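You operate a simulated robot arm through the tools that you are given. There is no shell and no other tool. Be economical: measure what you need, move in short steps, check, and stop when the job is done.

You are at the controls of a simulated two-armed robot. One attempt, no reset.

## Task
Swap the film on plate 29 for a clear lid.
Fine: clamp it in the plate holder for the peel, free the clamp after and leave it there; film into the USED tray; use the lid that lies among the plates; spill nothing.

Only the result counts: the job must be done as asked and must still hold three seconds after the hand-in. Knocking over, shifting, dropping, spilling or breaking anything else fails it. Lids that push on must go on centred and level and be pressed home; caps that screw on are set level and turned clockwise until they are tight.

## Robot
Two 7-joint arms with fingered hands on one trunk, on a base that drives. Base frame: it is fixed to the floor where the robot stands at the start and does not move with it; the origin is under the middle of the robot, x ahead of it, y to its left, z up; the surface under the hand at the start is at about z = 880. Units: mm, degrees, N and s.
The left shoulder is at the start at [68, 124, 1104], the right one opposite. With the tool pointing down near the work surface each hand reaches from about 520 to 880 mm from the robot's upright axis, wherever it stands, measured 20 degrees to its own side. Places, roughly: blue lid [6750, 3250, 1000]; clear lid (15x11x4 cm) [900, -900, 900]; grey lid [7000, 3250, 1000]; holder clamp [500, 400, 900]; inside of the orange tray [700, 400, 900]; purple lid (15x11x4 cm) [700, -900, 600]; seat of the plate holder [500, 300, 900]; well plate [6750, 3500, 1000]. Payload 3.6 kg a hand.
Tool frame (each hand has its own): the origin (TCP) lies between the finger pads and is the grasp point; the fingertips stand 34 mm ahead of it; z points along the fingers, y is the line along which they close. The gripper opens to 116 mm. The gripper's body begins 40 mm behind the TCP. The gripper is a hand of 5 fingers: y runs from the thumb to the fingers, the wrist lies at [-16, -160, -164] in the tool frame, and closing takes about 1.5 s.
Orientation is told as [roll, pitch, yaw] about the base's x, y, z axes, in that order, counted from this pose: with the fingers straight down and the wrist toward the robot, the tool's x, y and z point along [0, 1, 0], [1, 0, 0] and [0, 0, -1] of the base frame.

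## Interface
- The arms move only by the tool jog_arm. It takes "left_deltas", "right_deltas" or both (then of equal length, played together; a hand with none holds still); each is one flat list of numbers, 6 for each row, row after row: the shift along the tool's x, y, z in units of 40 mm (1.0 is 40 mm), then the turn, a rotation vector about the tool's x, y, z in units of 4 degrees (1.0 is 4 degrees). In form: [tx, ty, tz, wx, wy, wz, tx, ty, tz, wx, wy, wz, ...]. A call has 1 to 10 rows; each row shifts and turns the commanded pose from where the row before left it, along the tool's axes as they then stand. "left_hand" and "right_hand" are, for a hand that has rows, the finger opening in mm, from 0 to 116, set as the call begins (left out, the last holds). A call with a number of a shift or a turn outside -1 to 1 is refused whole. A row lasts 0.2 s, in which the tool goes at most 50 mm and 8.6 degrees; a call with a longer step from one row to the next is refused whole, and so is a gripper value outside its range. Where a pose cannot be reached the arm comes as near as it can. A force on the tool above 80 N (or 10 N above the force at the start of the call, whichever is more), or a blocked arm, ends the call early, and 0.2 s more pass. The fingers move at their own pace (about 153 mm/s each) and stop on an object; they squeeze with about 29 N. The grip force told is the motor's: it shows also when the fingers shut on nothing. Time passes only in rows, and 0.2 s behind the last, so rows that do not move let the fingers close. It gives the time, the measured TCP pose, the force on the tool (base axes), the opening and the grip force at its end, in the units of the frame above (readings bear some noise), with the torque about the TCP (base axes, N m) and any sound that the robot's microphone picked up.
- Cameras (640 x 400 px; columns grow to the right, rows downward): "scene" is now at [167, -9.2, 1290.9]; the picture's right is [0.15, -0.99, 0.00], its down [-0.49, -0.07, -0.87] and it looks along [0.86, 0.13, -0.50] (base axes); focal length 214 px, centre (320, 200). "left" rides on the left gripper at [-69, -134, -110] in its tool frame; the picture's right is [-0.77, -0.19, 0.61], its down [0.59, -0.58, 0.57] and it looks along [0.25, 0.80, 0.55] (tool axes); focal length 256 px, centre (320, 200). "right" rides on the right gripper at [69, -134, -110] in its tool frame; the picture's right is [-0.77, 0.19, -0.61], its down [-0.59, -0.58, 0.57] and it looks along [-0.25, 0.79, 0.55] (tool axes); focal length 256 px, centre (320, 200).
- snapshot(camera): a new picture of that camera. It takes no simulated time.
- move_column(by): slides the trunk up (or, below 0, down) by that many mm; the arms and the scene camera ride with it, the base frame stays. It gives what a move gives, with no picture.
- roll_base(legs): drives the robot by 1 to 6 legs, each [ahead, turn to the left] in mm and degrees, along the robot's own axes; the way and the turn of a leg run together, so that a leg with both is an arc; at most 1500 mm and 180 degrees a leg. The arms and the cameras ride along, it lands a little off, and it stops where it bumps. It gives what a move gives.
- curl_fingers(index, middle, ring, little, thumb_bend, thumb_turn, hand): sets how far each is bent, from 0 (flat) to 1 (curled in); at 0.3 the hand is open as for a grip, at 0.7 the pads meet at the TCP. One left out holds its place. A second passes; each finger stops where it meets its share of the squeeze, and holds until it gets a number again. A gripper value or a shape takes the hand back. It gives what a move gives, with no picture; readings hold the bend of each and the force on index, middle, ring, little, thumb and palm. thumb_turn goes from beside the hand (0) to across from the fingers (1), as for a grip.
- preshape(shape, hand): the hand has 5 fingers and takes this shape, open, in about a second: jaw (thumb against the fingers, like two jaws); tri (thumb and two fingers); tip (a fingertip pinch); poke (one finger out to press); point (the index stretched); flat (the hand flat); cup (the hand cupped); fist (a fist). The gripper value then closes the fingers along that shape, each until it touches; the sizes above hold for jaw. It gives what a move gives, with no picture.
- head_to(pan, tilt): turns the head with the scene camera to pan (to the left, within 86 degrees either way) and tilt (down, from -29 to 69), counted from straight ahead of the robot. It gives what a move gives.
- pixel_to_xyz(camera, pixels): for up to 12 pixels [column, row] of the newest picture of that camera ("zoom" is the newest enlarged one), the place [x, y, z] in the base frame of the surface seen there, good to about 2 mm, but the place of the scene camera against the robot may be out by one fixed shift of up to 25 mm in any direction. It takes no simulated time.
- inspect(camera, box): a new picture of the part [left, top, right, bottom] of that camera's present view, enlarged. It takes no simulated time.
- job_done(): hands the job in; it is judged then, once.

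Work in short steps. Measure before you move; look again where a grasp or a placing could have gone wrong, and mend it. You have 80 turns and 78 pictures in all, those below and enlarged ones among them. Open the grippers and draw the arms clear of the work before you hand the job in, unless the task says otherwise; then end with one line.

The tools are called after "Emit:" as name(argument=value, ...) on one line, values as JSON. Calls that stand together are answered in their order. jog_arm: Moves the arms, as the interface text tells. Its arguments: {"type":"object","properties":{"left_deltas":{"type":"array","items":{"type":"number"}},"left_hand":{"type":"number"},"right_deltas":{"type":"array","items":{"type":"number"}},"right_hand":{"type":"number"}},"required":[]} The other tools are called the same way: move_column (by) slides the trunk up or down; preshape (shape, hand) gives the hand a shape; curl_fingers (index, middle, ring, little, thumb_bend, thumb_turn, hand) moves the fingers one by one; roll_base (legs) drives the base; head_to (pan, tilt) turns the head that bears the scene camera; snapshot (camera) takes a picture; pixel_to_xyz (camera, pixels) gives the place of the surface under pixels of a picture; inspect (camera, box) takes an enlarged picture of a part of a camera's view; job_done () hands the job in.

At the start:

```text
clock: 0.0
left_tool_pos: [545.2, 249.3, 1242.9]
left_tool_rot: [0.0, 0.1, 0.1]
left_force: [-0.2, 0.3, 0.3]
left_moment: [-0.02, 0.0, 0.0]
left_grip_width: 115.8
left_gripper_force: 0.1
left_shape: jaw
left_bend: [0.3, 0.3, 0.3, 0.3, 0.3, 0.97]
left_finger forces: [0.1, 0.0, 0.0, 0.0, 0.1, 0.0]
right_tool_pos: [566.4, -226.6, 1294.3]
right_tool_rot: [0.0, -0.1, 0.1]
right_force: [-0.2, -0.4, -0.2]
right_moment: [0.0, -0.02, 0.02]
right_grip_width: 115.8
right_gripper_force: 0.1
right_shape: jaw
right_bend: [0.3, 0.3, 0.3, 0.3, 0.3, 0.97]
right_finger forces: [0.1, 0.1, 0.0, 0.0, 0.1, 0.0]
trunk travel left (down, up): [-300.0, 462.0]
robot x, y, heading: [1.8, 2.6, -0.0]
head pan, tilt: [8.6, 29.8]
```

scene: 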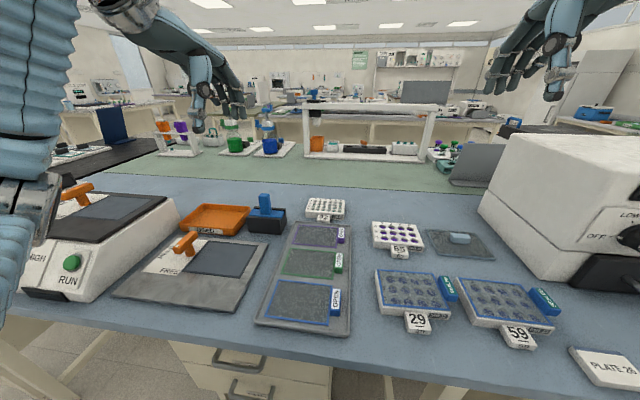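
right: 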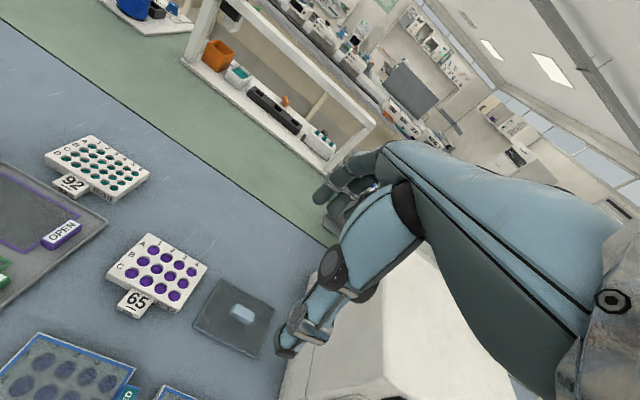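
left: 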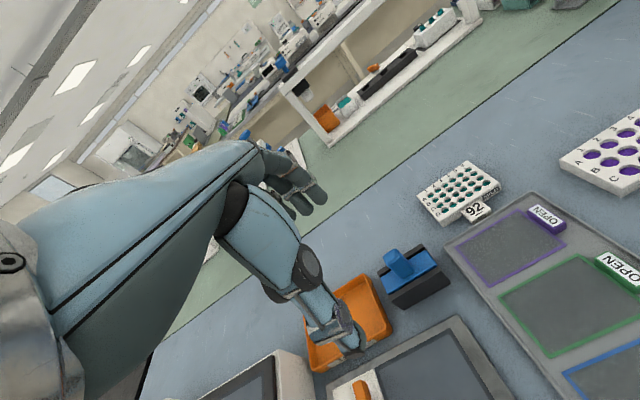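

The scene shows plate 29 near (415,290), a holder with an orange clamp near (190,250), an orange tray near (215,218) and a clear lid near (460,240). I enlarge these parts to read labels and details.

Emit:
inspect(camera="scene", box=[100, 180, 360, 340])

Emit:
inspect(camera="scene", box=[350, 200, 640, 390])

```text
2.46 times, centred on (230, 260) of scene
```

zoom: 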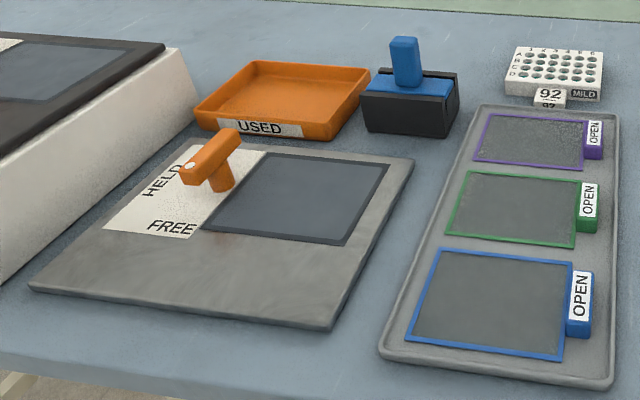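

```text
2.11 times, centred on (495, 295) of scene
```

zoom: 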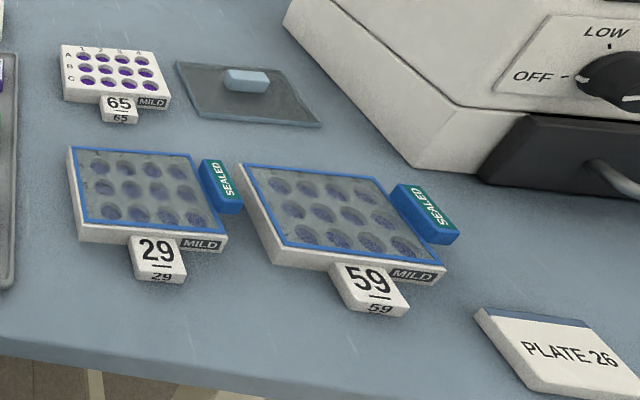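

The film on plate 29 has a blue SEALED tab to its right; I measure plate, tab and lid points in the zoomed picture.

Emit:
pixel_to_xyz(camera="zoom", pixels=[[74, 150], [194, 156], [224, 234], [84, 218], [150, 190], [212, 168], [234, 206], [157, 252], [182, 66], [276, 72], [314, 122], [206, 112]])

Emit:
pixel_to_xyz(camera="zoom", pixels=[[247, 72], [228, 74], [268, 78], [247, 87], [248, 70], [30, 200], [240, 150], [110, 95], [330, 240], [225, 192], [200, 165], [215, 212]])

Emit:
inspect(camera="scene", box=[100, 180, 360, 340])

```text
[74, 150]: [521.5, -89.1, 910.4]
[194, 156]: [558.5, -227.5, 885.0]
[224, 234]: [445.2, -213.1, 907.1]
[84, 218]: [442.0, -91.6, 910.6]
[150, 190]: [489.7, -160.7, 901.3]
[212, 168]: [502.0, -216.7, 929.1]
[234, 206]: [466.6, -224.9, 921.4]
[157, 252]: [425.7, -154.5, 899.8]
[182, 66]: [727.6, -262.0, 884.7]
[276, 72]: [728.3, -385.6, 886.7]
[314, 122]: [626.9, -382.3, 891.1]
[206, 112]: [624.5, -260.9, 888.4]
```

```text
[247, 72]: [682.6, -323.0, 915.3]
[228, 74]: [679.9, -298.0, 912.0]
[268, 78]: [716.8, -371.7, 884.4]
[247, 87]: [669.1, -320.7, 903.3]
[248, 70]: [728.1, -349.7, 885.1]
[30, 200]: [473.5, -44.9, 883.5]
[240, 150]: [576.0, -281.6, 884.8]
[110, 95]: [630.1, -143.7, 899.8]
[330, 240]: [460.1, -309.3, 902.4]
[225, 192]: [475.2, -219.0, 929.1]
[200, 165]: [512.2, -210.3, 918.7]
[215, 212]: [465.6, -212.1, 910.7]
```

```text
2.46 times, centred on (230, 260) of scene
```

zoom: 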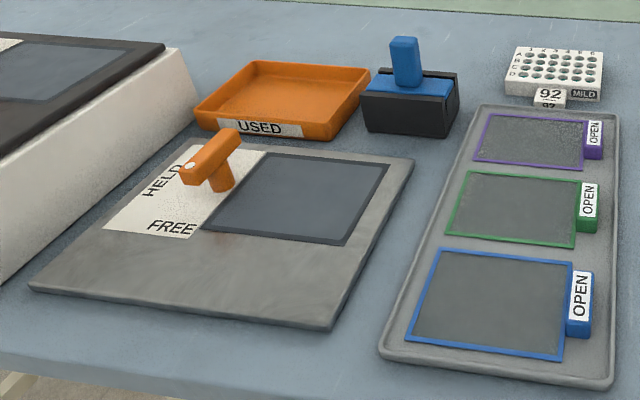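

Now the holder, clamp handle and USED tray are measured in the new zoom.

Emit:
pixel_to_xyz(camera="zoom", pixels=[[272, 156], [384, 167], [343, 240], [208, 226], [296, 196], [188, 168], [232, 133], [210, 150], [222, 188], [150, 210], [30, 288], [330, 325]])

Emit:
pixel_to_xyz(camera="zoom", pixels=[[410, 160], [165, 180], [175, 228], [250, 66], [368, 72], [332, 132], [197, 112], [280, 92], [405, 45], [414, 90], [485, 320], [580, 300]])

Emit:
head_to(pan=-50, tilt=35)

Emit:
snapshot(camera="scene")

```text
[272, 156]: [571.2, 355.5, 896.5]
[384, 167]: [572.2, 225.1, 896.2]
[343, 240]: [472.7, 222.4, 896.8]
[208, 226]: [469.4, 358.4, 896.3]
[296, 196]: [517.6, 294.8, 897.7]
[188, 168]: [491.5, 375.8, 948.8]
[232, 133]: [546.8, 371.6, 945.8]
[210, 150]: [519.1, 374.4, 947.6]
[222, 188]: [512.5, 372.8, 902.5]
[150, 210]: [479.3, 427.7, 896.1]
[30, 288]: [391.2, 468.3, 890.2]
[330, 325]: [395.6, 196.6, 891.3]
```

```text
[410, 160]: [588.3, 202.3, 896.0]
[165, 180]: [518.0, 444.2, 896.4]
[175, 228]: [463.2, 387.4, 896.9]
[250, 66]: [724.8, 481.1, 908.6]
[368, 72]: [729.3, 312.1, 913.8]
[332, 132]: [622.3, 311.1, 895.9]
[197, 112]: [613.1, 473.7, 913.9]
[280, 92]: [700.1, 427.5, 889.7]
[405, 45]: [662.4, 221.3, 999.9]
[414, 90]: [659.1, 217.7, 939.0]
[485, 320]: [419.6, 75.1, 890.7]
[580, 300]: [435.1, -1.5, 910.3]
```

```text
clock: 1.3
left_tool_pos: [545.3, 249.7, 1243.6]
left_tool_rot: [0.0, 0.0, 0.1]
left_force: [-0.3, -0.3, 0.2]
left_moment: [0.02, 0.0, 0.02]
left_grip_width: 115.8
left_gripper_force: 0.1
left_shape: jaw
left_bend: [0.3, 0.3, 0.3, 0.3, 0.3, 0.97]
left_finger forces: [0.1, 0.0, 0.0, 0.0, 0.0, 0.0]
right_tool_pos: [566.5, -227.7, 1294.6]
right_tool_rot: [-0.1, 0.0, 0.2]
right_force: [-0.3, 0.6, 0.1]
right_moment: [0.0, -0.01, 0.04]
right_grip_width: 115.8
right_gripper_force: 0.0
right_shape: jaw
right_bend: [0.3, 0.3, 0.3, 0.3, 0.3, 0.97]
right_finger forces: [0.0, 0.1, 0.0, 0.0, 0.1, 0.1]
trunk travel left (down, up): [-300.0, 462.0]
robot x, y, heading: [0.8, 1.3, -0.3]
head pan, tilt: [-50.0, 35.0]
```

```text
71 pictures are left
```

scene: 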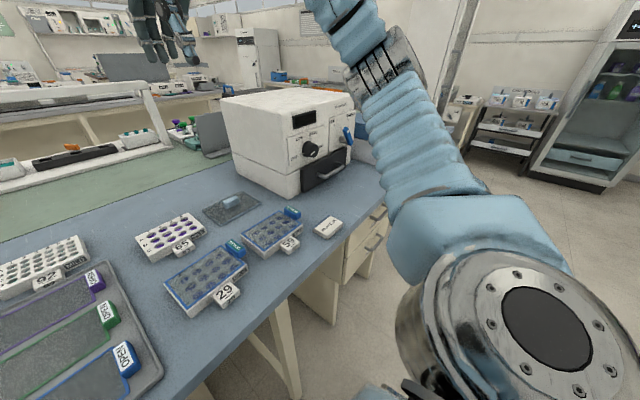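

I measure with the wrist cameras (no fixed shift) the same features: lid and plate 65 in the right picture, tray, blue block and tray frames in the left picture.

Emit:
pixel_to_xyz(camera="right", pixels=[[242, 313], [222, 285], [270, 305], [258, 352], [198, 322], [134, 303], [50, 340], [125, 368], [40, 380], [150, 238], [205, 265], [192, 308]])

Emit:
pixel_to_xyz(camera="left", pixels=[[397, 252], [397, 268], [355, 385], [375, 340], [372, 280], [388, 332], [330, 300], [475, 210], [545, 220], [455, 320], [500, 385], [440, 345]])

Emit:
inspect(camera="scene", box=[120, 180, 360, 320])

```text
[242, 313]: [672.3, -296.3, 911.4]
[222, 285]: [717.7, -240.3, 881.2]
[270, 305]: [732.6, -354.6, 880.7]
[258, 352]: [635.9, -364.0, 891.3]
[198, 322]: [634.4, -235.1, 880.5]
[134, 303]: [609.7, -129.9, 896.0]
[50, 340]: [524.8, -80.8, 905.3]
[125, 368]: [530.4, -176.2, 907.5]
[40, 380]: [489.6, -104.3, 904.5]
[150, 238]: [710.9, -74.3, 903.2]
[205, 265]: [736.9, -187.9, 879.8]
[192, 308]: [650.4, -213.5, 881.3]
```

```text
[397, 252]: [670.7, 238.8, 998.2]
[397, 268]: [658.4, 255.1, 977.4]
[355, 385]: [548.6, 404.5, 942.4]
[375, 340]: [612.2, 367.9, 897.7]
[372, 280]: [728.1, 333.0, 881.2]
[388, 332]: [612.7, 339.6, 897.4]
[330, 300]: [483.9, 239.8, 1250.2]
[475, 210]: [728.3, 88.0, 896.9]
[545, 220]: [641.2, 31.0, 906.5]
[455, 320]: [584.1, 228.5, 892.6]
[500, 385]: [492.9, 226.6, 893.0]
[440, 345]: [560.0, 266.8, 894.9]
```

```text
2.67 times, centred on (240, 250) of scene
```

zoom: 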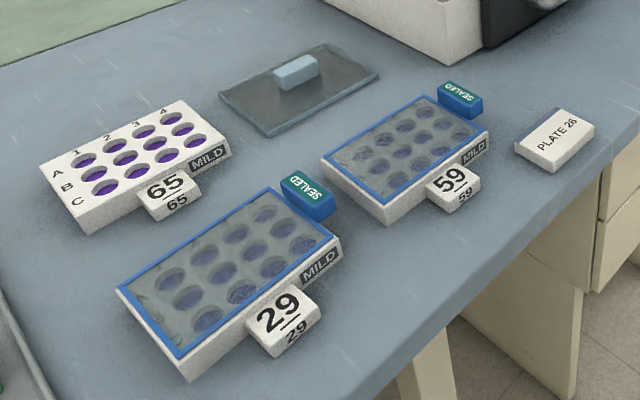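

The wrist cameras put things about 20 mm further +y and 4 mm lower than the scene camera. Plate 29 is also a bit close to the robot, so I back off 70 mm, then take new wrist pictures to calibrate.

Emit:
roll_base(legs=[[-70, 0]])

Emit:
head_to(pan=0, tilt=40)

Emit:
snapshot(camera="right")

Emit:
snapshot(camera="left")

Emit:
snapshot(camera="scene")

```text
clock: 2.5
left_tool_pos: [439.3, 242.9, 1266.1]
left_tool_rot: [-1.0, -4.9, -1.4]
left_force: [-0.4, 0.0, -0.9]
left_moment: [0.0, -0.04, -0.01]
left_grip_width: 116.1
left_gripper_force: 0.1
left_shape: jaw
left_bend: [0.3, 0.3, 0.3, 0.3, 0.3, 0.97]
left_finger forces: [0.0, 0.0, 0.0, 0.0, 0.0, 0.0]
right_tool_pos: [450.6, -231.0, 1308.8]
right_tool_rot: [-0.5, -2.2, -0.4]
right_force: [-0.1, -0.9, -1.0]
right_moment: [0.01, -0.01, -0.01]
right_grip_width: 116.0
right_gripper_force: 0.1
right_shape: jaw
right_bend: [0.3, 0.3, 0.3, 0.3, 0.3, 0.97]
right_finger forces: [0.0, 0.0, 0.0, 0.0, 0.0, 0.0]
trunk travel left (down, up): [-300.0, 462.0]
robot x, y, heading: [-73.7, -0.3, -0.2]
head pan, tilt: [-50.0, 35.0]
stopped in leg 1: the robot was blocked; the commanded pose is now the measured one
```

```text
clock: 3.7
left_tool_pos: [431.2, 242.4, 1266.5]
left_tool_rot: [-0.9, -5.0, -1.3]
left_force: [0.0, 0.4, -0.4]
left_moment: [0.0, -0.03, 0.02]
left_grip_width: 115.9
left_gripper_force: 0.1
left_shape: jaw
left_bend: [0.3, 0.3, 0.3, 0.3, 0.3, 0.97]
left_finger forces: [0.1, 0.0, 0.1, 0.0, 0.0, 0.0]
right_tool_pos: [445.5, -230.0, 1310.7]
right_tool_rot: [-0.5, -2.3, -0.4]
right_force: [-0.3, 0.1, 0.4]
right_moment: [0.06, -0.02, 0.0]
right_grip_width: 115.9
right_gripper_force: 0.0
right_shape: jaw
right_bend: [0.3, 0.3, 0.3, 0.3, 0.3, 0.97]
right_finger forces: [0.0, 0.1, 0.0, 0.0, 0.0, 0.1]
trunk travel left (down, up): [-300.0, 462.0]
robot x, y, heading: [-70.3, -0.7, 0.1]
head pan, tilt: [0.0, 40.0]
```

```text
69 pictures are left
```

right: 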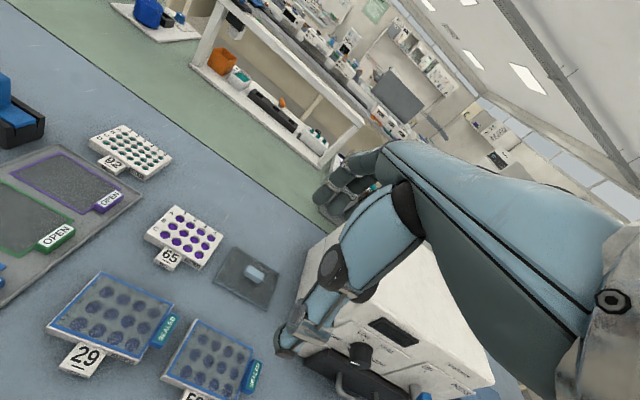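

```text
68 pictures are left
```

left: 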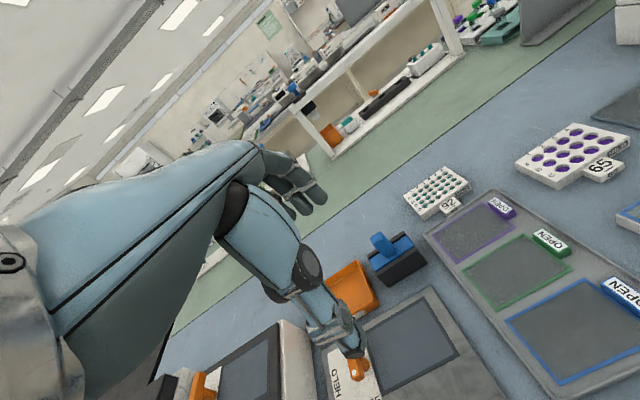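

```text
67 pictures are left
```

scene: 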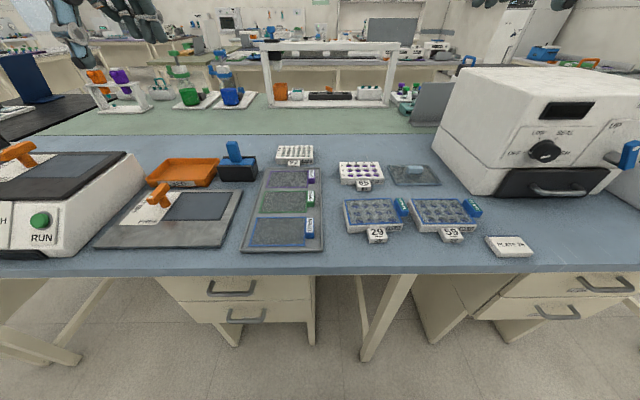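

I enlarge plate 29 and the lid in the right camera, and the holder in the left camera, to measure them exactly.

Emit:
inspect(camera="right", box=[30, 200, 290, 400])

Emit:
pixel_to_xyz(camera="right", pixels=[[99, 274], [174, 305], [138, 360], [50, 326], [164, 330], [85, 358], [224, 249], [278, 272], [264, 304], [215, 284], [254, 272], [256, 280]])

Emit:
inspect(camera="left", box=[300, 230, 540, 400])

Emit:
pixel_to_xyz(camera="left", pixels=[[362, 328], [422, 302], [459, 352], [385, 390], [410, 345], [358, 368], [350, 372], [362, 360], [378, 240], [345, 270], [378, 305], [365, 285]])

```text
2.00 times, centred on (160, 300) of right
```

zoom: 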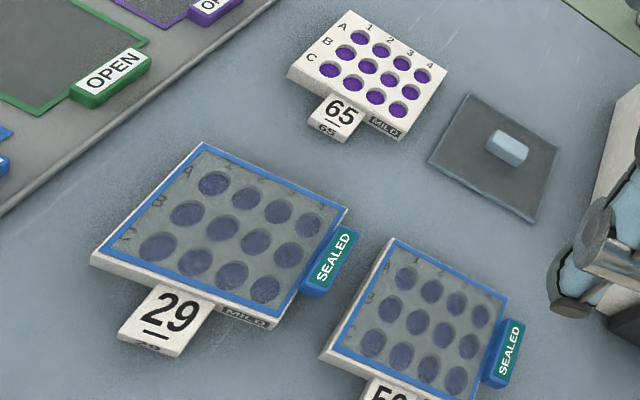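

```text
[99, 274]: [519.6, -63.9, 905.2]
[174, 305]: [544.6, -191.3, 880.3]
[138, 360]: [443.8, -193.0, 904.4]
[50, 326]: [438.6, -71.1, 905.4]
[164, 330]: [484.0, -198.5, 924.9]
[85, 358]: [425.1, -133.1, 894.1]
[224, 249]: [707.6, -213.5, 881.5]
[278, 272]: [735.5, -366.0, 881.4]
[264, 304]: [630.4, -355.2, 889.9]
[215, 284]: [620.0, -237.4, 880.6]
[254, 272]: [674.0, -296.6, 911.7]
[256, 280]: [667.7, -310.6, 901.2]
```

```text
2.35 times, centred on (420, 315) of left
```

zoom: 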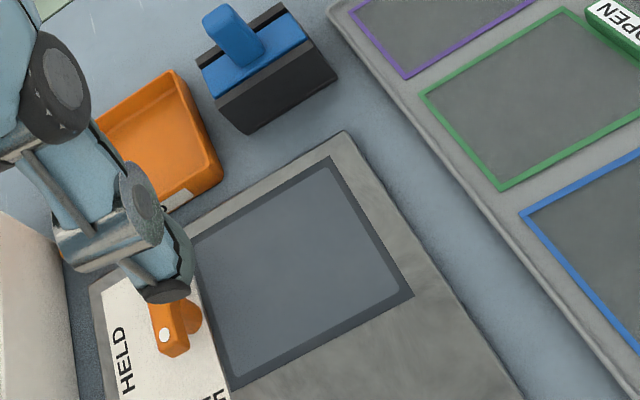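

```text
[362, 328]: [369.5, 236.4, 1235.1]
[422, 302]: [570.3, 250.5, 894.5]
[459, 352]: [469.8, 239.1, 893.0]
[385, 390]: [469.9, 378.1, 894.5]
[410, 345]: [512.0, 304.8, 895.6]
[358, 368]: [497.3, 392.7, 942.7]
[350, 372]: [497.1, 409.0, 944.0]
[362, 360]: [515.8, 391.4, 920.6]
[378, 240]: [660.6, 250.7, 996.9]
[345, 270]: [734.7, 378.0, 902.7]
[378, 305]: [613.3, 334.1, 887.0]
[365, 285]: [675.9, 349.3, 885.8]
```

I enlarge plate 29 further in the right camera to get accurate edges and yaw, and measure the seat corners in the left zoom first.

Emit:
pixel_to_xyz(camera="zoom", pixels=[[331, 158], [412, 294], [234, 388], [196, 238], [327, 176], [392, 290], [240, 368], [206, 236], [345, 133], [172, 342], [165, 335], [190, 315]])

Emit:
inspect(camera="right", box=[36, 262, 196, 382])

```text
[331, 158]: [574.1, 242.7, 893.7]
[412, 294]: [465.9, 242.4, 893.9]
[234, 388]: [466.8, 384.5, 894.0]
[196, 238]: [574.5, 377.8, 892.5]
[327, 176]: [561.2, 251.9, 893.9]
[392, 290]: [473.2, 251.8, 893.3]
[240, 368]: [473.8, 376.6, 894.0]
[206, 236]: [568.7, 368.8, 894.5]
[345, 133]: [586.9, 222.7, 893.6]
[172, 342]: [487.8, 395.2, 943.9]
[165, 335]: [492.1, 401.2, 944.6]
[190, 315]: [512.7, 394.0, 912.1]
```

```text
3.33 times, centred on (116, 322) of right
```

zoom: 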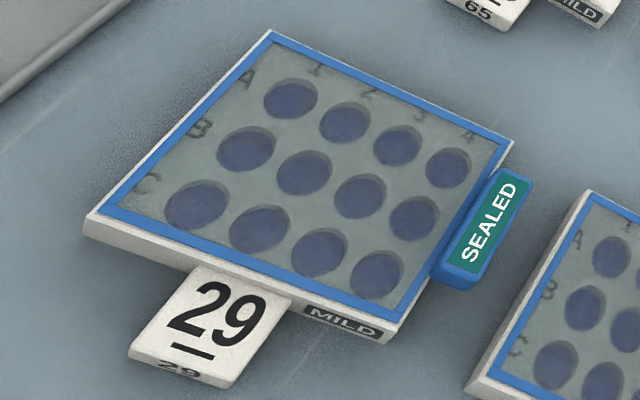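

I measure plate 29's corners, tag and tab here.

Emit:
pixel_to_xyz(camera="zoom", pixels=[[270, 36], [508, 146], [388, 328], [94, 216], [190, 270], [294, 304], [145, 352], [240, 382], [500, 174], [470, 270], [530, 184], [480, 224]])

Emit:
pixel_to_xyz(camera="zoom", pixels=[[180, 124], [140, 170], [390, 92], [440, 114], [445, 248], [475, 190], [240, 278], [120, 235], [350, 60], [260, 160], [460, 275], [60, 260]])

```text
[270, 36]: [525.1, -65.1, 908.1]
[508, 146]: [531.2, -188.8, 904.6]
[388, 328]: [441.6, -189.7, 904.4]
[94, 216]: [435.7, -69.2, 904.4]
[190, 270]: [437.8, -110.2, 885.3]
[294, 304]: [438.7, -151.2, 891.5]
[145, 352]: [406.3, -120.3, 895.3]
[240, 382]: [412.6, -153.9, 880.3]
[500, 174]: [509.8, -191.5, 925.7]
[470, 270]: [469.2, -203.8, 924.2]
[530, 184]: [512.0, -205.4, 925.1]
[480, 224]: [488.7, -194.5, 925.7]
```

```text
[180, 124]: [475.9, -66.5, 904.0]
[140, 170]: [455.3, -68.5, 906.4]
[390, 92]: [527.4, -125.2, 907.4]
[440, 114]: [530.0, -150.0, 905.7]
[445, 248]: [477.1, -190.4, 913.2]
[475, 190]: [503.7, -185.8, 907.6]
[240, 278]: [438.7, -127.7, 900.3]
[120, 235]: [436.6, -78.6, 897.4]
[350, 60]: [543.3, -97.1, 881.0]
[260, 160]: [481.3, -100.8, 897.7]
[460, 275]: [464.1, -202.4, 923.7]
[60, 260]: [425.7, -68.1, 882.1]
```

Plate 29: centre ≈ (483.5, -128), top 905, yaw ≈ +2.3°, tag on its front at y -112…-152, seat centre (520, 312) at z 893. I move the left hand above the plate's left part (clear of the tag), and the right arm aside.

Emit:
jog_arm(left_deltas=[-0.925, 0.145, 0.57, 0.14, 0.025, -0.097, -0.925, 0.145, 0.57, 0.14, 0.025, -0.097, -0.925, 0.145, 0.57, 0.14, 0.025, -0.097, -0.925, 0.145, 0.57, 0.14, 0.025, -0.097, -0.925, 0.145, 0.57, 0.14, 0.025, -0.097, -0.925, 0.145, 0.57, 0.14, 0.025, -0.097, -0.925, 0.145, 0.57, 0.14, 0.025, -0.097, -0.925, 0.145, 0.57, 0.14, 0.025, -0.097, -0.925, 0.145, 0.57, 0.14, 0.025, -0.097, 0, 0, 0, 0, 0, 0], right_deltas=[-0.5, 0, 0, 0, 0, 0, -0.5, 0, 0, 0, 0, 0, -0.5, 0, 0, 0, 0, 0, -0.5, 0, 0, 0, 0, 0, -0.5, 0, 0, 0, 0, 0, -0.5, 0, 0, 0, 0, 0, -0.5, 0, 0, 0, 0, 0, -0.5, 0, 0, 0, 0, 0, -0.5, 0, 0, 0, 0, 0, 0, 0, 0, 0, 0, 0], left_hand=116)

Emit:
snapshot(camera="scene")

```text
clock: 5.9
left_tool_pos: [483.5, -87.6, 1067.1]
left_tool_rot: [0.2, -0.1, 2.7]
left_force: [0.1, -0.1, 0.2]
left_moment: [-0.02, 0.01, -0.04]
left_grip_width: 115.9
left_gripper_force: 0.0
left_shape: jaw
left_bend: [0.3, 0.3, 0.3, 0.3, 0.3, 0.97]
left_finger forces: [0.1, 0.0, 0.1, 0.1, 0.0, 0.0]
right_tool_pos: [429.7, -410.5, 1315.9]
right_tool_rot: [-0.5, -3.0, -0.4]
right_force: [0.2, 0.5, -0.6]
right_moment: [-0.02, 0.04, -0.01]
right_grip_width: 115.8
right_gripper_force: 0.1
right_shape: jaw
right_bend: [0.3, 0.3, 0.3, 0.3, 0.3, 0.97]
right_finger forces: [0.0, 0.1, 0.0, 0.1, 0.0, 0.0]
trunk travel left (down, up): [-300.0, 462.0]
robot x, y, heading: [-75.2, 1.3, -0.1]
head pan, tilt: [0.0, 40.0]
```

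```text
63 pictures are left
```

scene: 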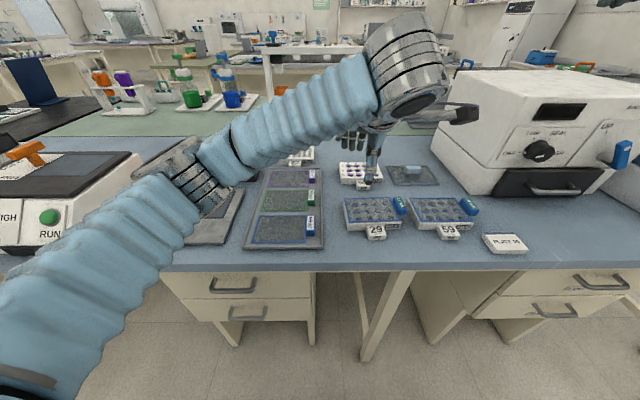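

Pose is good: left TCP (483.5, -87.6, 1067). I go down to z ≈ 948 and look at the fingers against the plate.

Emit:
jog_arm(left_deltas=[0, 0, 0.75, 0, 0, 0, 0, 0, 0.75, 0, 0, 0, 0, 0, 0.75, 0, 0, 0, 0, 0, 0.72, 0, 0, 0])

Emit:
inspect(camera="scene", box=[310, 150, 470, 250])

Emit:
snapshot(camera="left")

```text
clock: 6.9
left_tool_pos: [485.2, -87.6, 948.1]
left_tool_rot: [0.3, 0.0, 2.6]
left_force: [0.0, 0.2, 0.0]
left_moment: [0.0, 0.0, -0.02]
left_grip_width: 115.8
left_gripper_force: 0.1
left_shape: jaw
left_bend: [0.3, 0.3, 0.3, 0.3, 0.3, 0.97]
left_finger forces: [0.0, 0.0, 0.0, 0.1, 0.1, 0.0]
right_tool_pos: [430.6, -412.0, 1315.1]
right_tool_rot: [-0.4, -2.9, -0.6]
right_force: [-0.6, -0.6, -0.2]
right_moment: [0.04, -0.01, -0.01]
right_grip_width: 115.8
right_gripper_force: 0.0
right_shape: jaw
right_bend: [0.3, 0.3, 0.3, 0.3, 0.3, 0.97]
right_finger forces: [0.0, 0.0, 0.0, 0.1, 0.0, 0.0]
trunk travel left (down, up): [-300.0, 462.0]
robot x, y, heading: [-77.3, -5.2, 0.1]
head pan, tilt: [0.0, 40.0]
```

```text
4.00 times, centred on (390, 200) of scene
```

zoom: 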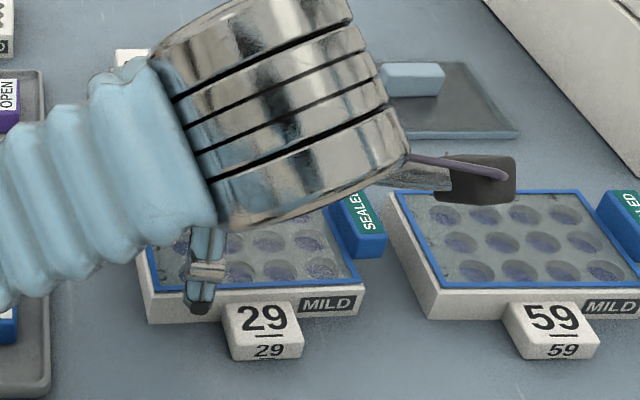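

```text
61 pictures are left
```

left: 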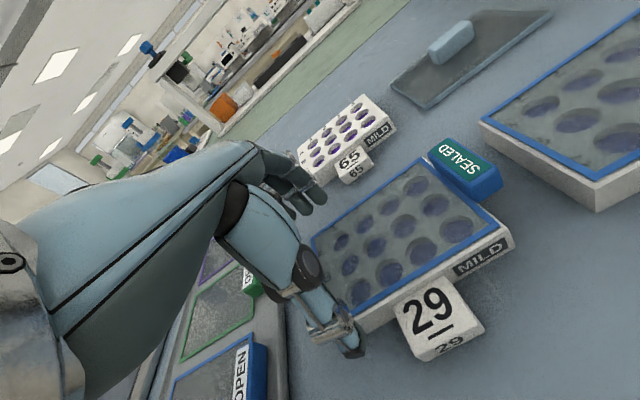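

The left camera shows the plate nicely with the thumb tip near (352,350) left of the tag. I measure thumb tip and plate points in this view.

Emit:
pixel_to_xyz(camera="left", pixels=[[352, 350], [320, 240], [420, 160], [497, 226], [345, 318], [362, 328], [405, 305], [300, 205], [280, 190], [505, 250], [358, 295], [460, 150]])

```text
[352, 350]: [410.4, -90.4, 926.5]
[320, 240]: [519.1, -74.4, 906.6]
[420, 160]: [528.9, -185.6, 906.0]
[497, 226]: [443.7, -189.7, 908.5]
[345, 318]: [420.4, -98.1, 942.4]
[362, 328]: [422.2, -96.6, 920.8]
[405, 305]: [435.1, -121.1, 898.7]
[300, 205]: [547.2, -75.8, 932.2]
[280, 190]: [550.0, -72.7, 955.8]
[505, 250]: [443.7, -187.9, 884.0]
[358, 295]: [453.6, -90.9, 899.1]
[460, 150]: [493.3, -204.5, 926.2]
```

Thumb (x≈420, y≈-93) and fingers (x≈548) straddle the plate. I descend 30 mm and close the fingers.

Emit:
jog_arm(left_deltas=[0, 0, 0.4, 0, 0, 0, 0, 0, 0.35, 0, 0, 0, 0, 0, 0, 0, 0, 0])

Emit:
jog_arm(left_deltas=[0, 0, 0, 0, 0, 0, 0, 0, 0, 0, 0, 0, 0, 0, 0, 0, 0, 0, 0, 0, 0, 0, 0, 0, 0, 0, 0, 0, 0, 0], left_hand=70)

Emit:
snapshot(camera="left")

```text
clock: 7.7
left_tool_pos: [486.4, -87.4, 917.8]
left_tool_rot: [0.3, 0.0, 2.6]
left_force: [0.7, 0.4, -0.4]
left_moment: [0.0, -0.02, -0.03]
left_grip_width: 115.8
left_gripper_force: 0.0
left_shape: jaw
left_bend: [0.3, 0.3, 0.3, 0.3, 0.3, 0.97]
left_finger forces: [0.0, 0.0, 0.1, 0.0, 0.0, 0.1]
right_tool_pos: [430.5, -411.9, 1314.1]
right_tool_rot: [-0.5, -2.9, -0.5]
right_force: [-0.5, 0.2, 0.8]
right_moment: [-0.02, 0.0, -0.01]
right_grip_width: 115.9
right_gripper_force: 0.2
right_shape: jaw
right_bend: [0.3, 0.3, 0.3, 0.3, 0.3, 0.97]
right_finger forces: [0.0, 0.0, 0.0, 0.1, 0.0, 0.1]
trunk travel left (down, up): [-300.0, 462.0]
robot x, y, heading: [-73.3, -0.4, -0.2]
head pan, tilt: [0.0, 40.0]
```

```text
clock: 8.9
left_tool_pos: [484.5, -86.8, 919.4]
left_tool_rot: [0.3, 0.1, 2.7]
left_force: [-0.8, 0.3, 0.0]
left_moment: [0.0, 0.04, -0.05]
left_grip_width: 89.2
left_gripper_force: 28.7
left_shape: jaw
left_bend: [0.35, 0.37, 0.55, 0.57, 0.38, 0.98]
left_finger forces: [14.5, 7.5, 2.9, 0.1, 25.5, 0.0]
right_tool_pos: [428.7, -412.5, 1314.7]
right_tool_rot: [-0.5, -2.9, -0.4]
right_force: [-0.3, 0.4, 0.6]
right_moment: [0.0, 0.0, -0.04]
right_grip_width: 115.8
right_gripper_force: 0.0
right_shape: jaw
right_bend: [0.3, 0.3, 0.3, 0.3, 0.3, 0.97]
right_finger forces: [0.1, 0.0, 0.1, 0.0, 0.1, 0.1]
trunk travel left (down, up): [-300.0, 462.0]
robot x, y, heading: [-75.2, 5.0, -0.3]
head pan, tilt: [0.0, 40.0]
```

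```text
60 pictures are left
```

left: 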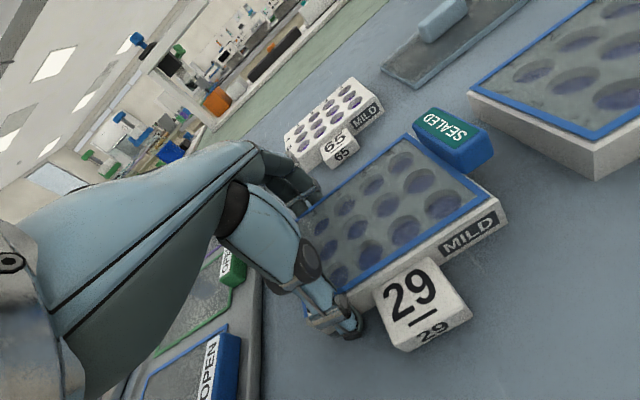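

Gripped at 89 mm with thumb and index/middle on the plate. I lift slowly 25 mm and check level.

Emit:
jog_arm(left_deltas=[0, 0, -0.15, 0, 0, 0, 0, 0, -0.25, 0, 0, 0, 0, 0, -0.25, 0, 0, 0, 0, 0, 0, 0, 0, 0])

Emit:
snapshot(camera="left")

Emit:
pixel_to_xyz(camera="left", pixels=[[312, 205], [400, 145], [490, 200], [345, 285], [400, 200], [405, 310]])

```text
clock: 9.9
left_tool_pos: [484.4, -87.2, 944.2]
left_tool_rot: [0.2, 0.0, 2.6]
left_force: [0.5, 1.1, -1.4]
left_moment: [0.05, -0.02, 0.03]
left_grip_width: 89.5
left_gripper_force: 28.6
left_shape: jaw
left_bend: [0.35, 0.37, 0.55, 0.57, 0.38, 0.98]
left_finger forces: [14.5, 7.5, 2.9, 0.0, 25.6, 0.0]
right_tool_pos: [429.9, -412.1, 1315.4]
right_tool_rot: [-0.5, -2.9, -0.5]
right_force: [-0.1, -0.3, -0.4]
right_moment: [-0.01, -0.01, 0.01]
right_grip_width: 115.8
right_gripper_force: 0.0
right_shape: jaw
right_bend: [0.3, 0.3, 0.3, 0.3, 0.3, 0.97]
right_finger forces: [0.1, 0.1, 0.0, 0.0, 0.1, 0.1]
trunk travel left (down, up): [-300.0, 462.0]
robot x, y, heading: [-70.2, -1.7, 0.2]
head pan, tilt: [0.0, 40.0]
```

```text
59 pictures are left
```

left: 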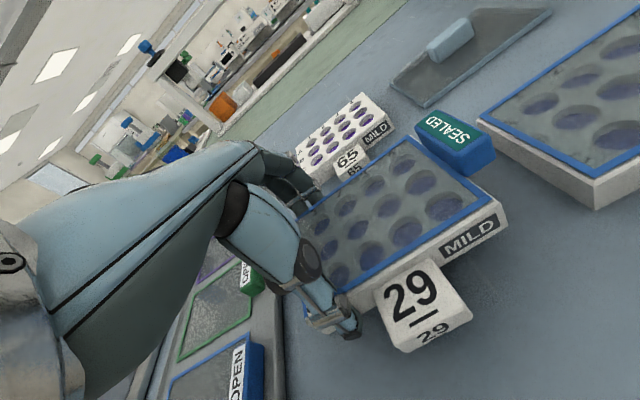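

```text
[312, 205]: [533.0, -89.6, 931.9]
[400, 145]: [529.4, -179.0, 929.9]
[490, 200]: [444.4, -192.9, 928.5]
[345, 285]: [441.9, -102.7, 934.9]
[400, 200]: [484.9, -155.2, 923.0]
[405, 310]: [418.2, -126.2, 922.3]
```

The plate is level and held. Ring and little finger overhang past the plate edge and could hit the clamp handle at the seat, so I lower back nearly to the table and open just those two.

Emit:
jog_arm(left_deltas=[0, 0, 0.3, 0, 0, 0, 0, 0, 0.28, 0, 0, 0, 0, 0, 0, 0, 0, 0])

Emit:
curl_fingers(hand="left", ring=0.25, little=0.25)

```text
clock: 10.7
left_tool_pos: [484.9, -87.1, 921.0]
left_tool_rot: [0.3, 0.0, 2.6]
left_force: [0.4, 0.1, -1.3]
left_moment: [0.06, -0.02, -0.02]
left_grip_width: 89.4
left_gripper_force: 29.1
left_shape: jaw
left_bend: [0.35, 0.37, 0.55, 0.57, 0.38, 0.98]
left_finger forces: [14.6, 7.5, 3.0, 0.1, 25.5, 0.1]
right_tool_pos: [431.1, -412.0, 1314.2]
right_tool_rot: [-0.6, -2.9, -0.5]
right_force: [-0.2, -0.7, -0.3]
right_moment: [0.01, 0.02, 0.0]
right_grip_width: 115.9
right_gripper_force: 0.1
right_shape: jaw
right_bend: [0.3, 0.3, 0.3, 0.3, 0.3, 0.97]
right_finger forces: [0.0, 0.0, 0.2, 0.1, 0.1, 0.1]
trunk travel left (down, up): [-300.0, 462.0]
robot x, y, heading: [-71.2, -0.2, -0.1]
head pan, tilt: [0.0, 40.0]
```

```text
clock: 11.7
left_tool_pos: [484.8, -88.3, 921.1]
left_tool_rot: [0.3, 0.0, 2.7]
left_force: [-0.2, 0.3, -0.6]
left_moment: [-0.01, 0.0, -0.02]
left_grip_width: 88.8
left_gripper_force: 25.0
left_shape: fingers
left_bend: [0.36, 0.37, 0.25, 0.25, 0.38, 0.98]
left_finger forces: [16.6, 8.5, 0.0, 0.1, 25.1, 0.0]
right_tool_pos: [429.6, -412.3, 1316.3]
right_tool_rot: [-0.4, -2.8, -0.6]
right_force: [0.0, 0.2, -0.2]
right_moment: [-0.01, 0.0, 0.0]
right_grip_width: 115.7
right_gripper_force: 0.0
right_shape: jaw
right_bend: [0.3, 0.3, 0.3, 0.3, 0.3, 0.97]
right_finger forces: [0.0, 0.1, 0.0, 0.0, 0.0, 0.0]
trunk travel left (down, up): [-300.0, 462.0]
robot x, y, heading: [-74.3, -1.8, -0.1]
head pan, tilt: [0.0, 40.0]
```

Grip still firm with index, middle and thumb. I lift and carry toward the holder.

Emit:
jog_arm(left_deltas=[0, 0, -0.4, 0, 0, 0, 0, 0, -0.85, 0, 0, 0, 0, 0, -0.85, 0, 0, 0, 0.5, 0.05, -0.3, 0, 0, 0.1, 0.9, 0.1, 0, 0, 0, 0.1, 0.9, 0.1, 0, 0, 0, 0.1, 0.9, 0.1, 0, 0, 0, 0.1, 0.9, 0.1, 0, 0, 0, 0.1, 0.9, 0.1, 0, 0, 0, 0.1, 0.6, 0.1, 0, 0, 0, 0.06])

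```text
clock: 13.9
left_tool_pos: [505.2, 136.5, 1019.4]
left_tool_rot: [0.3, 0.0, -0.1]
left_force: [0.3, 0.6, -0.6]
left_moment: [0.04, 0.0, 0.01]
left_grip_width: 88.7
left_gripper_force: 24.9
left_shape: fingers
left_bend: [0.35, 0.37, 0.25, 0.25, 0.38, 0.98]
left_finger forces: [16.5, 8.5, 0.0, 0.0, 25.0, 0.0]
right_tool_pos: [431.1, -412.0, 1315.9]
right_tool_rot: [-0.5, -3.0, -0.5]
right_force: [-0.1, 0.1, 0.6]
right_moment: [0.0, -0.01, 0.02]
right_grip_width: 115.7
right_gripper_force: 0.0
right_shape: jaw
right_bend: [0.3, 0.3, 0.3, 0.3, 0.3, 0.97]
right_finger forces: [0.0, 0.0, 0.0, 0.0, 0.0, 0.1]
trunk travel left (down, up): [-300.0, 462.0]
robot x, y, heading: [-74.8, -3.9, -0.1]
head pan, tilt: [0.0, 40.0]
```

Remaining: dy ≈ +217, dx ≈ +18. I move on, staying at z ≈ 1020, and look.

Emit:
jog_arm(left_deltas=[0.6, 0.06, 0, 0, 0, 0, 0.9, 0.08, 0, 0, 0, 0, 0.9, 0.08, 0, 0, 0, 0, 0.9, 0.08, 0, 0, 0, 0, 0.9, 0.08, 0, 0, 0, 0, 0.8, 0.05, 0, 0, 0, 0, 0.42, 0.02, 0, 0, 0, 0, 0, 0, 0, 0, 0, 0])

Emit:
snapshot(camera="left")

Emit:
snapshot(camera="scene")

```text
clock: 15.7
left_tool_pos: [524.0, 353.8, 1019.3]
left_tool_rot: [0.3, 0.1, 0.0]
left_force: [-0.1, 0.0, -1.7]
left_moment: [0.02, 0.0, -0.02]
left_grip_width: 88.7
left_gripper_force: 24.7
left_shape: fingers
left_bend: [0.35, 0.37, 0.25, 0.25, 0.38, 0.98]
left_finger forces: [16.4, 8.5, 0.0, 0.1, 24.8, 0.0]
right_tool_pos: [430.0, -413.6, 1314.6]
right_tool_rot: [-0.4, -2.9, -0.5]
right_force: [0.3, 0.0, 0.1]
right_moment: [0.02, 0.0, 0.02]
right_grip_width: 115.9
right_gripper_force: 0.0
right_shape: jaw
right_bend: [0.3, 0.3, 0.3, 0.3, 0.3, 0.97]
right_finger forces: [0.1, 0.0, 0.1, 0.1, 0.0, 0.0]
trunk travel left (down, up): [-300.0, 462.0]
robot x, y, heading: [-73.0, -1.1, -0.2]
head pan, tilt: [0.0, 40.0]
```

```text
58 pictures are left
```

left: 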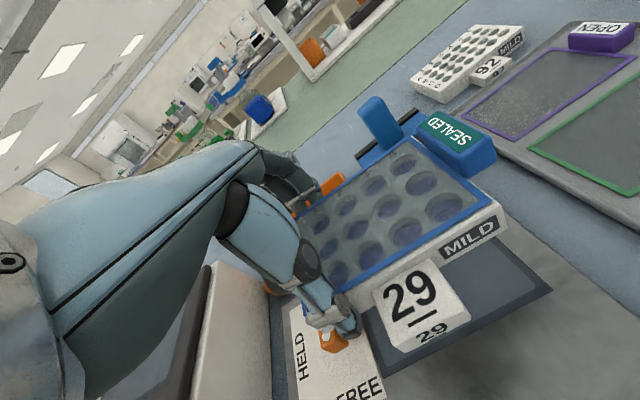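

```text
57 pictures are left
```

scene: 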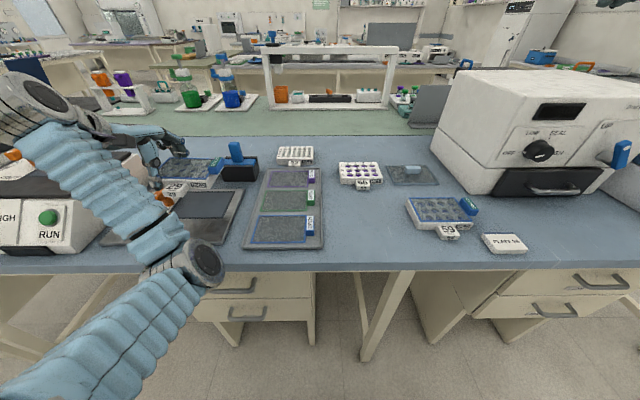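

I measure the held plate and the seat together in this left view.

Emit:
pixel_to_xyz(camera="left", pixels=[[402, 143], [488, 198], [345, 285], [497, 204], [548, 289], [392, 374], [500, 240], [533, 293], [330, 340], [322, 332], [420, 270], [320, 200]])

Emit:
inspect(camera="scene", box=[80, 120, 280, 260])

```text
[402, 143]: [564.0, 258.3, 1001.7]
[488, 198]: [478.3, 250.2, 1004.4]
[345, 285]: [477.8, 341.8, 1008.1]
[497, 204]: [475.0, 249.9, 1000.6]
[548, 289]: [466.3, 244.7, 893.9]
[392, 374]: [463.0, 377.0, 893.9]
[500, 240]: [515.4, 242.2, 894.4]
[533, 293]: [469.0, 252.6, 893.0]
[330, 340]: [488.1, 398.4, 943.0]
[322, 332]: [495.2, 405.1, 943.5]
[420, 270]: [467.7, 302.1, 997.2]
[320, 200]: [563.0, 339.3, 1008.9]
```

```text
2.86 times, centred on (180, 190) of scene
```

zoom: 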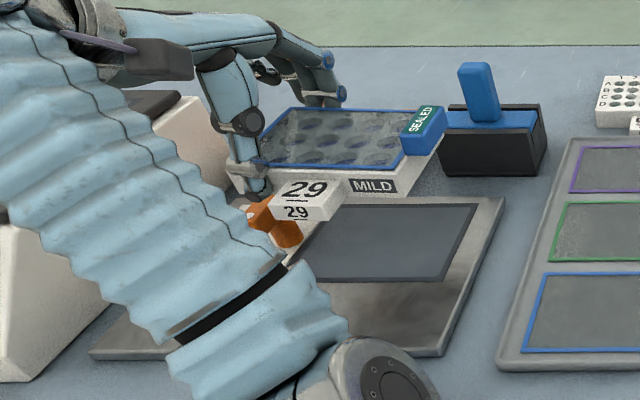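

I enlarge the held plate in the left view to check its yaw and tilt.

Emit:
inspect(camera="left", box=[290, 110, 570, 390])

Emit:
pixel_to_xyz(camera="left", pixels=[[480, 196], [462, 184], [470, 208], [440, 226], [410, 245], [380, 263], [355, 278], [352, 168], [370, 158], [390, 146], [335, 178], [440, 172]])

```text
1.43 times, centred on (430, 250) of left
```

zoom: 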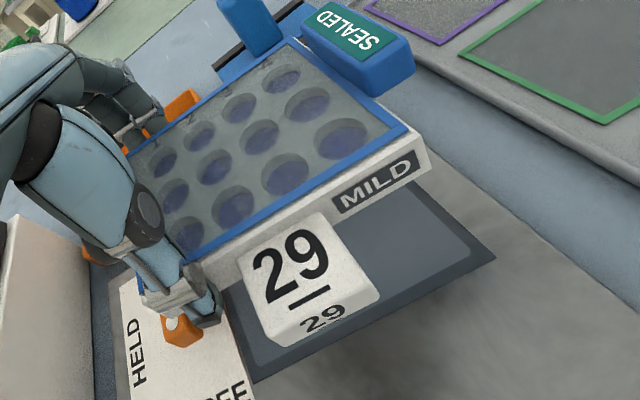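

```text
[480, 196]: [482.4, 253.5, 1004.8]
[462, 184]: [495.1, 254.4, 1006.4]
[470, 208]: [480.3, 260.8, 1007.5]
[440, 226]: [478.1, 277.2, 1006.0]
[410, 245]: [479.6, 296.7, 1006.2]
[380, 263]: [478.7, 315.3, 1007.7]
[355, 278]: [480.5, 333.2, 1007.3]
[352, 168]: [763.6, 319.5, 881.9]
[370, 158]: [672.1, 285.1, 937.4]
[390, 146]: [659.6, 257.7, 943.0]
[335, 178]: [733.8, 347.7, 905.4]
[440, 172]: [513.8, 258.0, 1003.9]
```

Plate yaw ≈ 0 and nearly level, edges match the seat. Before lowering I measure the thumb against the clamp handle in the left view.

Emit:
pixel_to_xyz(camera="left", pixels=[[350, 325], [335, 312], [315, 300], [305, 262], [290, 280], [270, 285], [250, 230], [285, 225], [255, 175], [300, 185], [315, 320], [330, 325]])

```text
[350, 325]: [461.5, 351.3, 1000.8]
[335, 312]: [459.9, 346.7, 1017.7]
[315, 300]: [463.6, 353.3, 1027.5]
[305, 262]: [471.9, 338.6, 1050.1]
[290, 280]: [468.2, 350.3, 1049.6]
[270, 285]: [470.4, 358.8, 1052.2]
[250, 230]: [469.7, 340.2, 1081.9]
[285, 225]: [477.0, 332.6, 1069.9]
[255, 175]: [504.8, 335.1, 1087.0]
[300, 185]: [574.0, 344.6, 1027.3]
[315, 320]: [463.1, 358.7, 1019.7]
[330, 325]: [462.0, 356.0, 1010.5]
```

Clearances to the clamp handle look fine (thumb y<360, x<480). I lower to just above the seat.

Emit:
jog_arm(left_deltas=[-0.02, -0.03, 0.5, 0, 0, 0, -0.02, -0.03, 0.6, 0, 0, 0, 0, 0, 0.5, 0, 0, 0, 0, 0, 0.35, 0, 0, 0, 0, 0, 0, 0, 0, 0])

Emit:
snapshot(camera="left")

Emit:
inspect(camera="scene", box=[80, 140, 260, 260])

```text
clock: 16.9
left_tool_pos: [521.1, 351.8, 942.4]
left_tool_rot: [0.2, 0.1, 0.0]
left_force: [0.6, 0.0, -1.2]
left_moment: [0.05, 0.0, 0.04]
left_grip_width: 88.7
left_gripper_force: 24.8
left_shape: fingers
left_bend: [0.35, 0.37, 0.25, 0.25, 0.38, 0.98]
left_finger forces: [16.3, 8.4, 0.0, 0.1, 24.7, 0.0]
right_tool_pos: [430.6, -411.5, 1315.0]
right_tool_rot: [-0.5, -2.9, -0.5]
right_force: [0.8, 0.5, -0.1]
right_moment: [-0.01, 0.0, 0.0]
right_grip_width: 116.0
right_gripper_force: 0.0
right_shape: jaw
right_bend: [0.3, 0.3, 0.3, 0.3, 0.3, 0.97]
right_finger forces: [0.0, 0.0, 0.0, 0.0, 0.0, 0.0]
trunk travel left (down, up): [-300.0, 462.0]
robot x, y, heading: [-75.4, 1.7, -0.1]
head pan, tilt: [0.0, 40.0]
```

```text
54 pictures are left
```

left: 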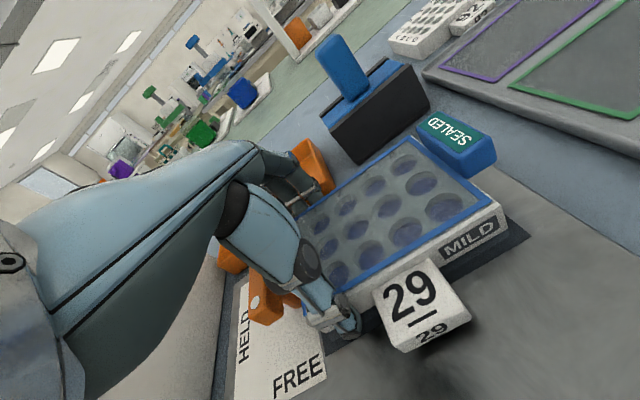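

```text
3.33 times, centred on (170, 200) of scene
```

zoom: 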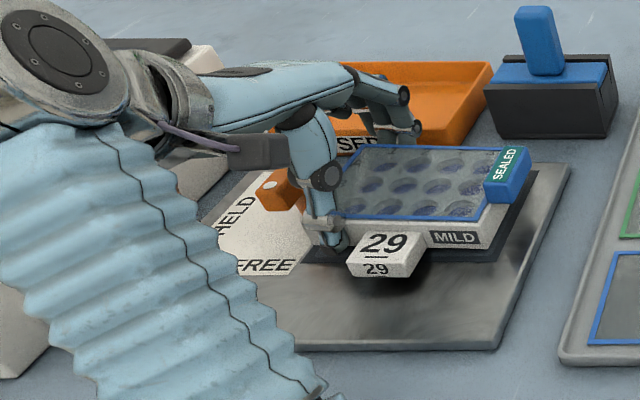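

I verify plate edges versus seat edges in the newest left view.

Emit:
pixel_to_xyz(camera="left", pixels=[[492, 197], [404, 138], [350, 290], [527, 235], [498, 196], [500, 215], [475, 275], [430, 165], [512, 218], [360, 340], [506, 225], [345, 345]])

```text
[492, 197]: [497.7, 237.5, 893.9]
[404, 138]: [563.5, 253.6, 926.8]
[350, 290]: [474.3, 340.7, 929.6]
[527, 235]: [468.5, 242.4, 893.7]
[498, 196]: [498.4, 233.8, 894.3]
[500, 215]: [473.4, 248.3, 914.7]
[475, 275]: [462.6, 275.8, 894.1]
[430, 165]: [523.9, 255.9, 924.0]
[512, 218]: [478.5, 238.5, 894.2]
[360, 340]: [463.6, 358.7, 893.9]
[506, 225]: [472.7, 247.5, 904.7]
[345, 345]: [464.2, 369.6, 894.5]
```

Plate centred within ~2 mm. I nudge +1.5 mm in x and lower the last ~10 mm in small steps.

Emit:
jog_arm(left_deltas=[0.01, 0.04, 0.1, 0, 0, 0, 0, 0, 0.08, 0, 0, 0, 0, 0, 0.06, 0, 0, 0, 0, 0, 0, 0, 0, 0])

```text
clock: 17.9
left_tool_pos: [522.8, 353.6, 931.9]
left_tool_rot: [0.2, 0.1, 0.0]
left_force: [-0.2, 0.3, -0.5]
left_moment: [-0.01, 0.0, -0.03]
left_grip_width: 89.0
left_gripper_force: 24.5
left_shape: fingers
left_bend: [0.35, 0.37, 0.25, 0.25, 0.38, 0.98]
left_finger forces: [16.2, 8.5, 0.0, 0.0, 24.8, 0.1]
right_tool_pos: [430.4, -412.3, 1315.2]
right_tool_rot: [-0.3, -2.8, -0.4]
right_force: [-0.5, 0.5, -0.2]
right_moment: [-0.02, 0.02, -0.02]
right_grip_width: 116.0
right_gripper_force: 0.1
right_shape: jaw
right_bend: [0.3, 0.3, 0.3, 0.3, 0.3, 0.97]
right_finger forces: [0.0, 0.0, 0.1, 0.1, 0.0, 0.0]
trunk travel left (down, up): [-300.0, 462.0]
robot x, y, heading: [-76.4, -1.3, 0.0]
head pan, tilt: [0.0, 40.0]
```

Force hints at first contact; I lower another 2–3 mm.

Emit:
jog_arm(left_deltas=[0, 0, 0.04, 0, 0, 0, 0, 0, 0.03, 0, 0, 0, 0, 0, 0, 0, 0, 0])

Emit:
snapshot(camera="left")

Emit:
pixel_to_xyz(camera="left", pixels=[[488, 192], [404, 143], [350, 285], [440, 220], [465, 182]])

```text
clock: 18.7
left_tool_pos: [521.7, 354.2, 929.5]
left_tool_rot: [0.2, 0.0, 0.0]
left_force: [1.3, 0.8, 3.4]
left_moment: [-0.02, 0.12, 0.03]
left_grip_width: 88.9
left_gripper_force: 25.0
left_shape: fingers
left_bend: [0.35, 0.37, 0.25, 0.25, 0.38, 0.98]
left_finger forces: [16.3, 8.6, 0.1, 0.0, 24.3, 0.0]
right_tool_pos: [429.6, -410.5, 1314.6]
right_tool_rot: [-0.5, -2.9, -0.6]
right_force: [-0.5, 0.4, 0.3]
right_moment: [-0.04, -0.03, 0.04]
right_grip_width: 115.6
right_gripper_force: 0.1
right_shape: jaw
right_bend: [0.3, 0.3, 0.3, 0.3, 0.3, 0.97]
right_finger forces: [0.0, 0.0, 0.0, 0.1, 0.1, 0.1]
trunk travel left (down, up): [-300.0, 462.0]
robot x, y, heading: [-71.0, -2.5, 0.1]
head pan, tilt: [0.0, 40.0]
```

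```text
52 pictures are left
```

left: 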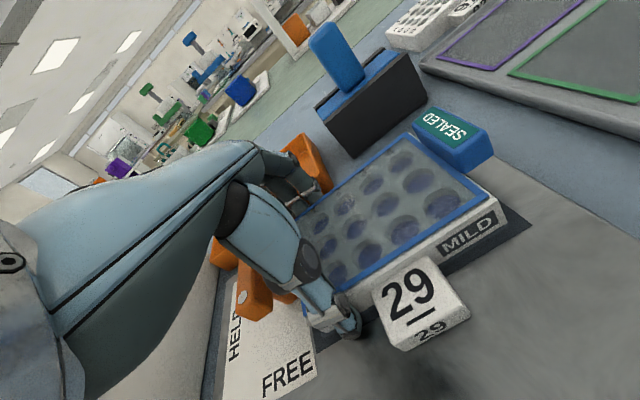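

```text
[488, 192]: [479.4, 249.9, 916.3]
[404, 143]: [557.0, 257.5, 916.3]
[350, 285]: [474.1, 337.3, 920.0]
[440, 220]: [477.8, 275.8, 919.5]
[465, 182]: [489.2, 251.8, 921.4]
```

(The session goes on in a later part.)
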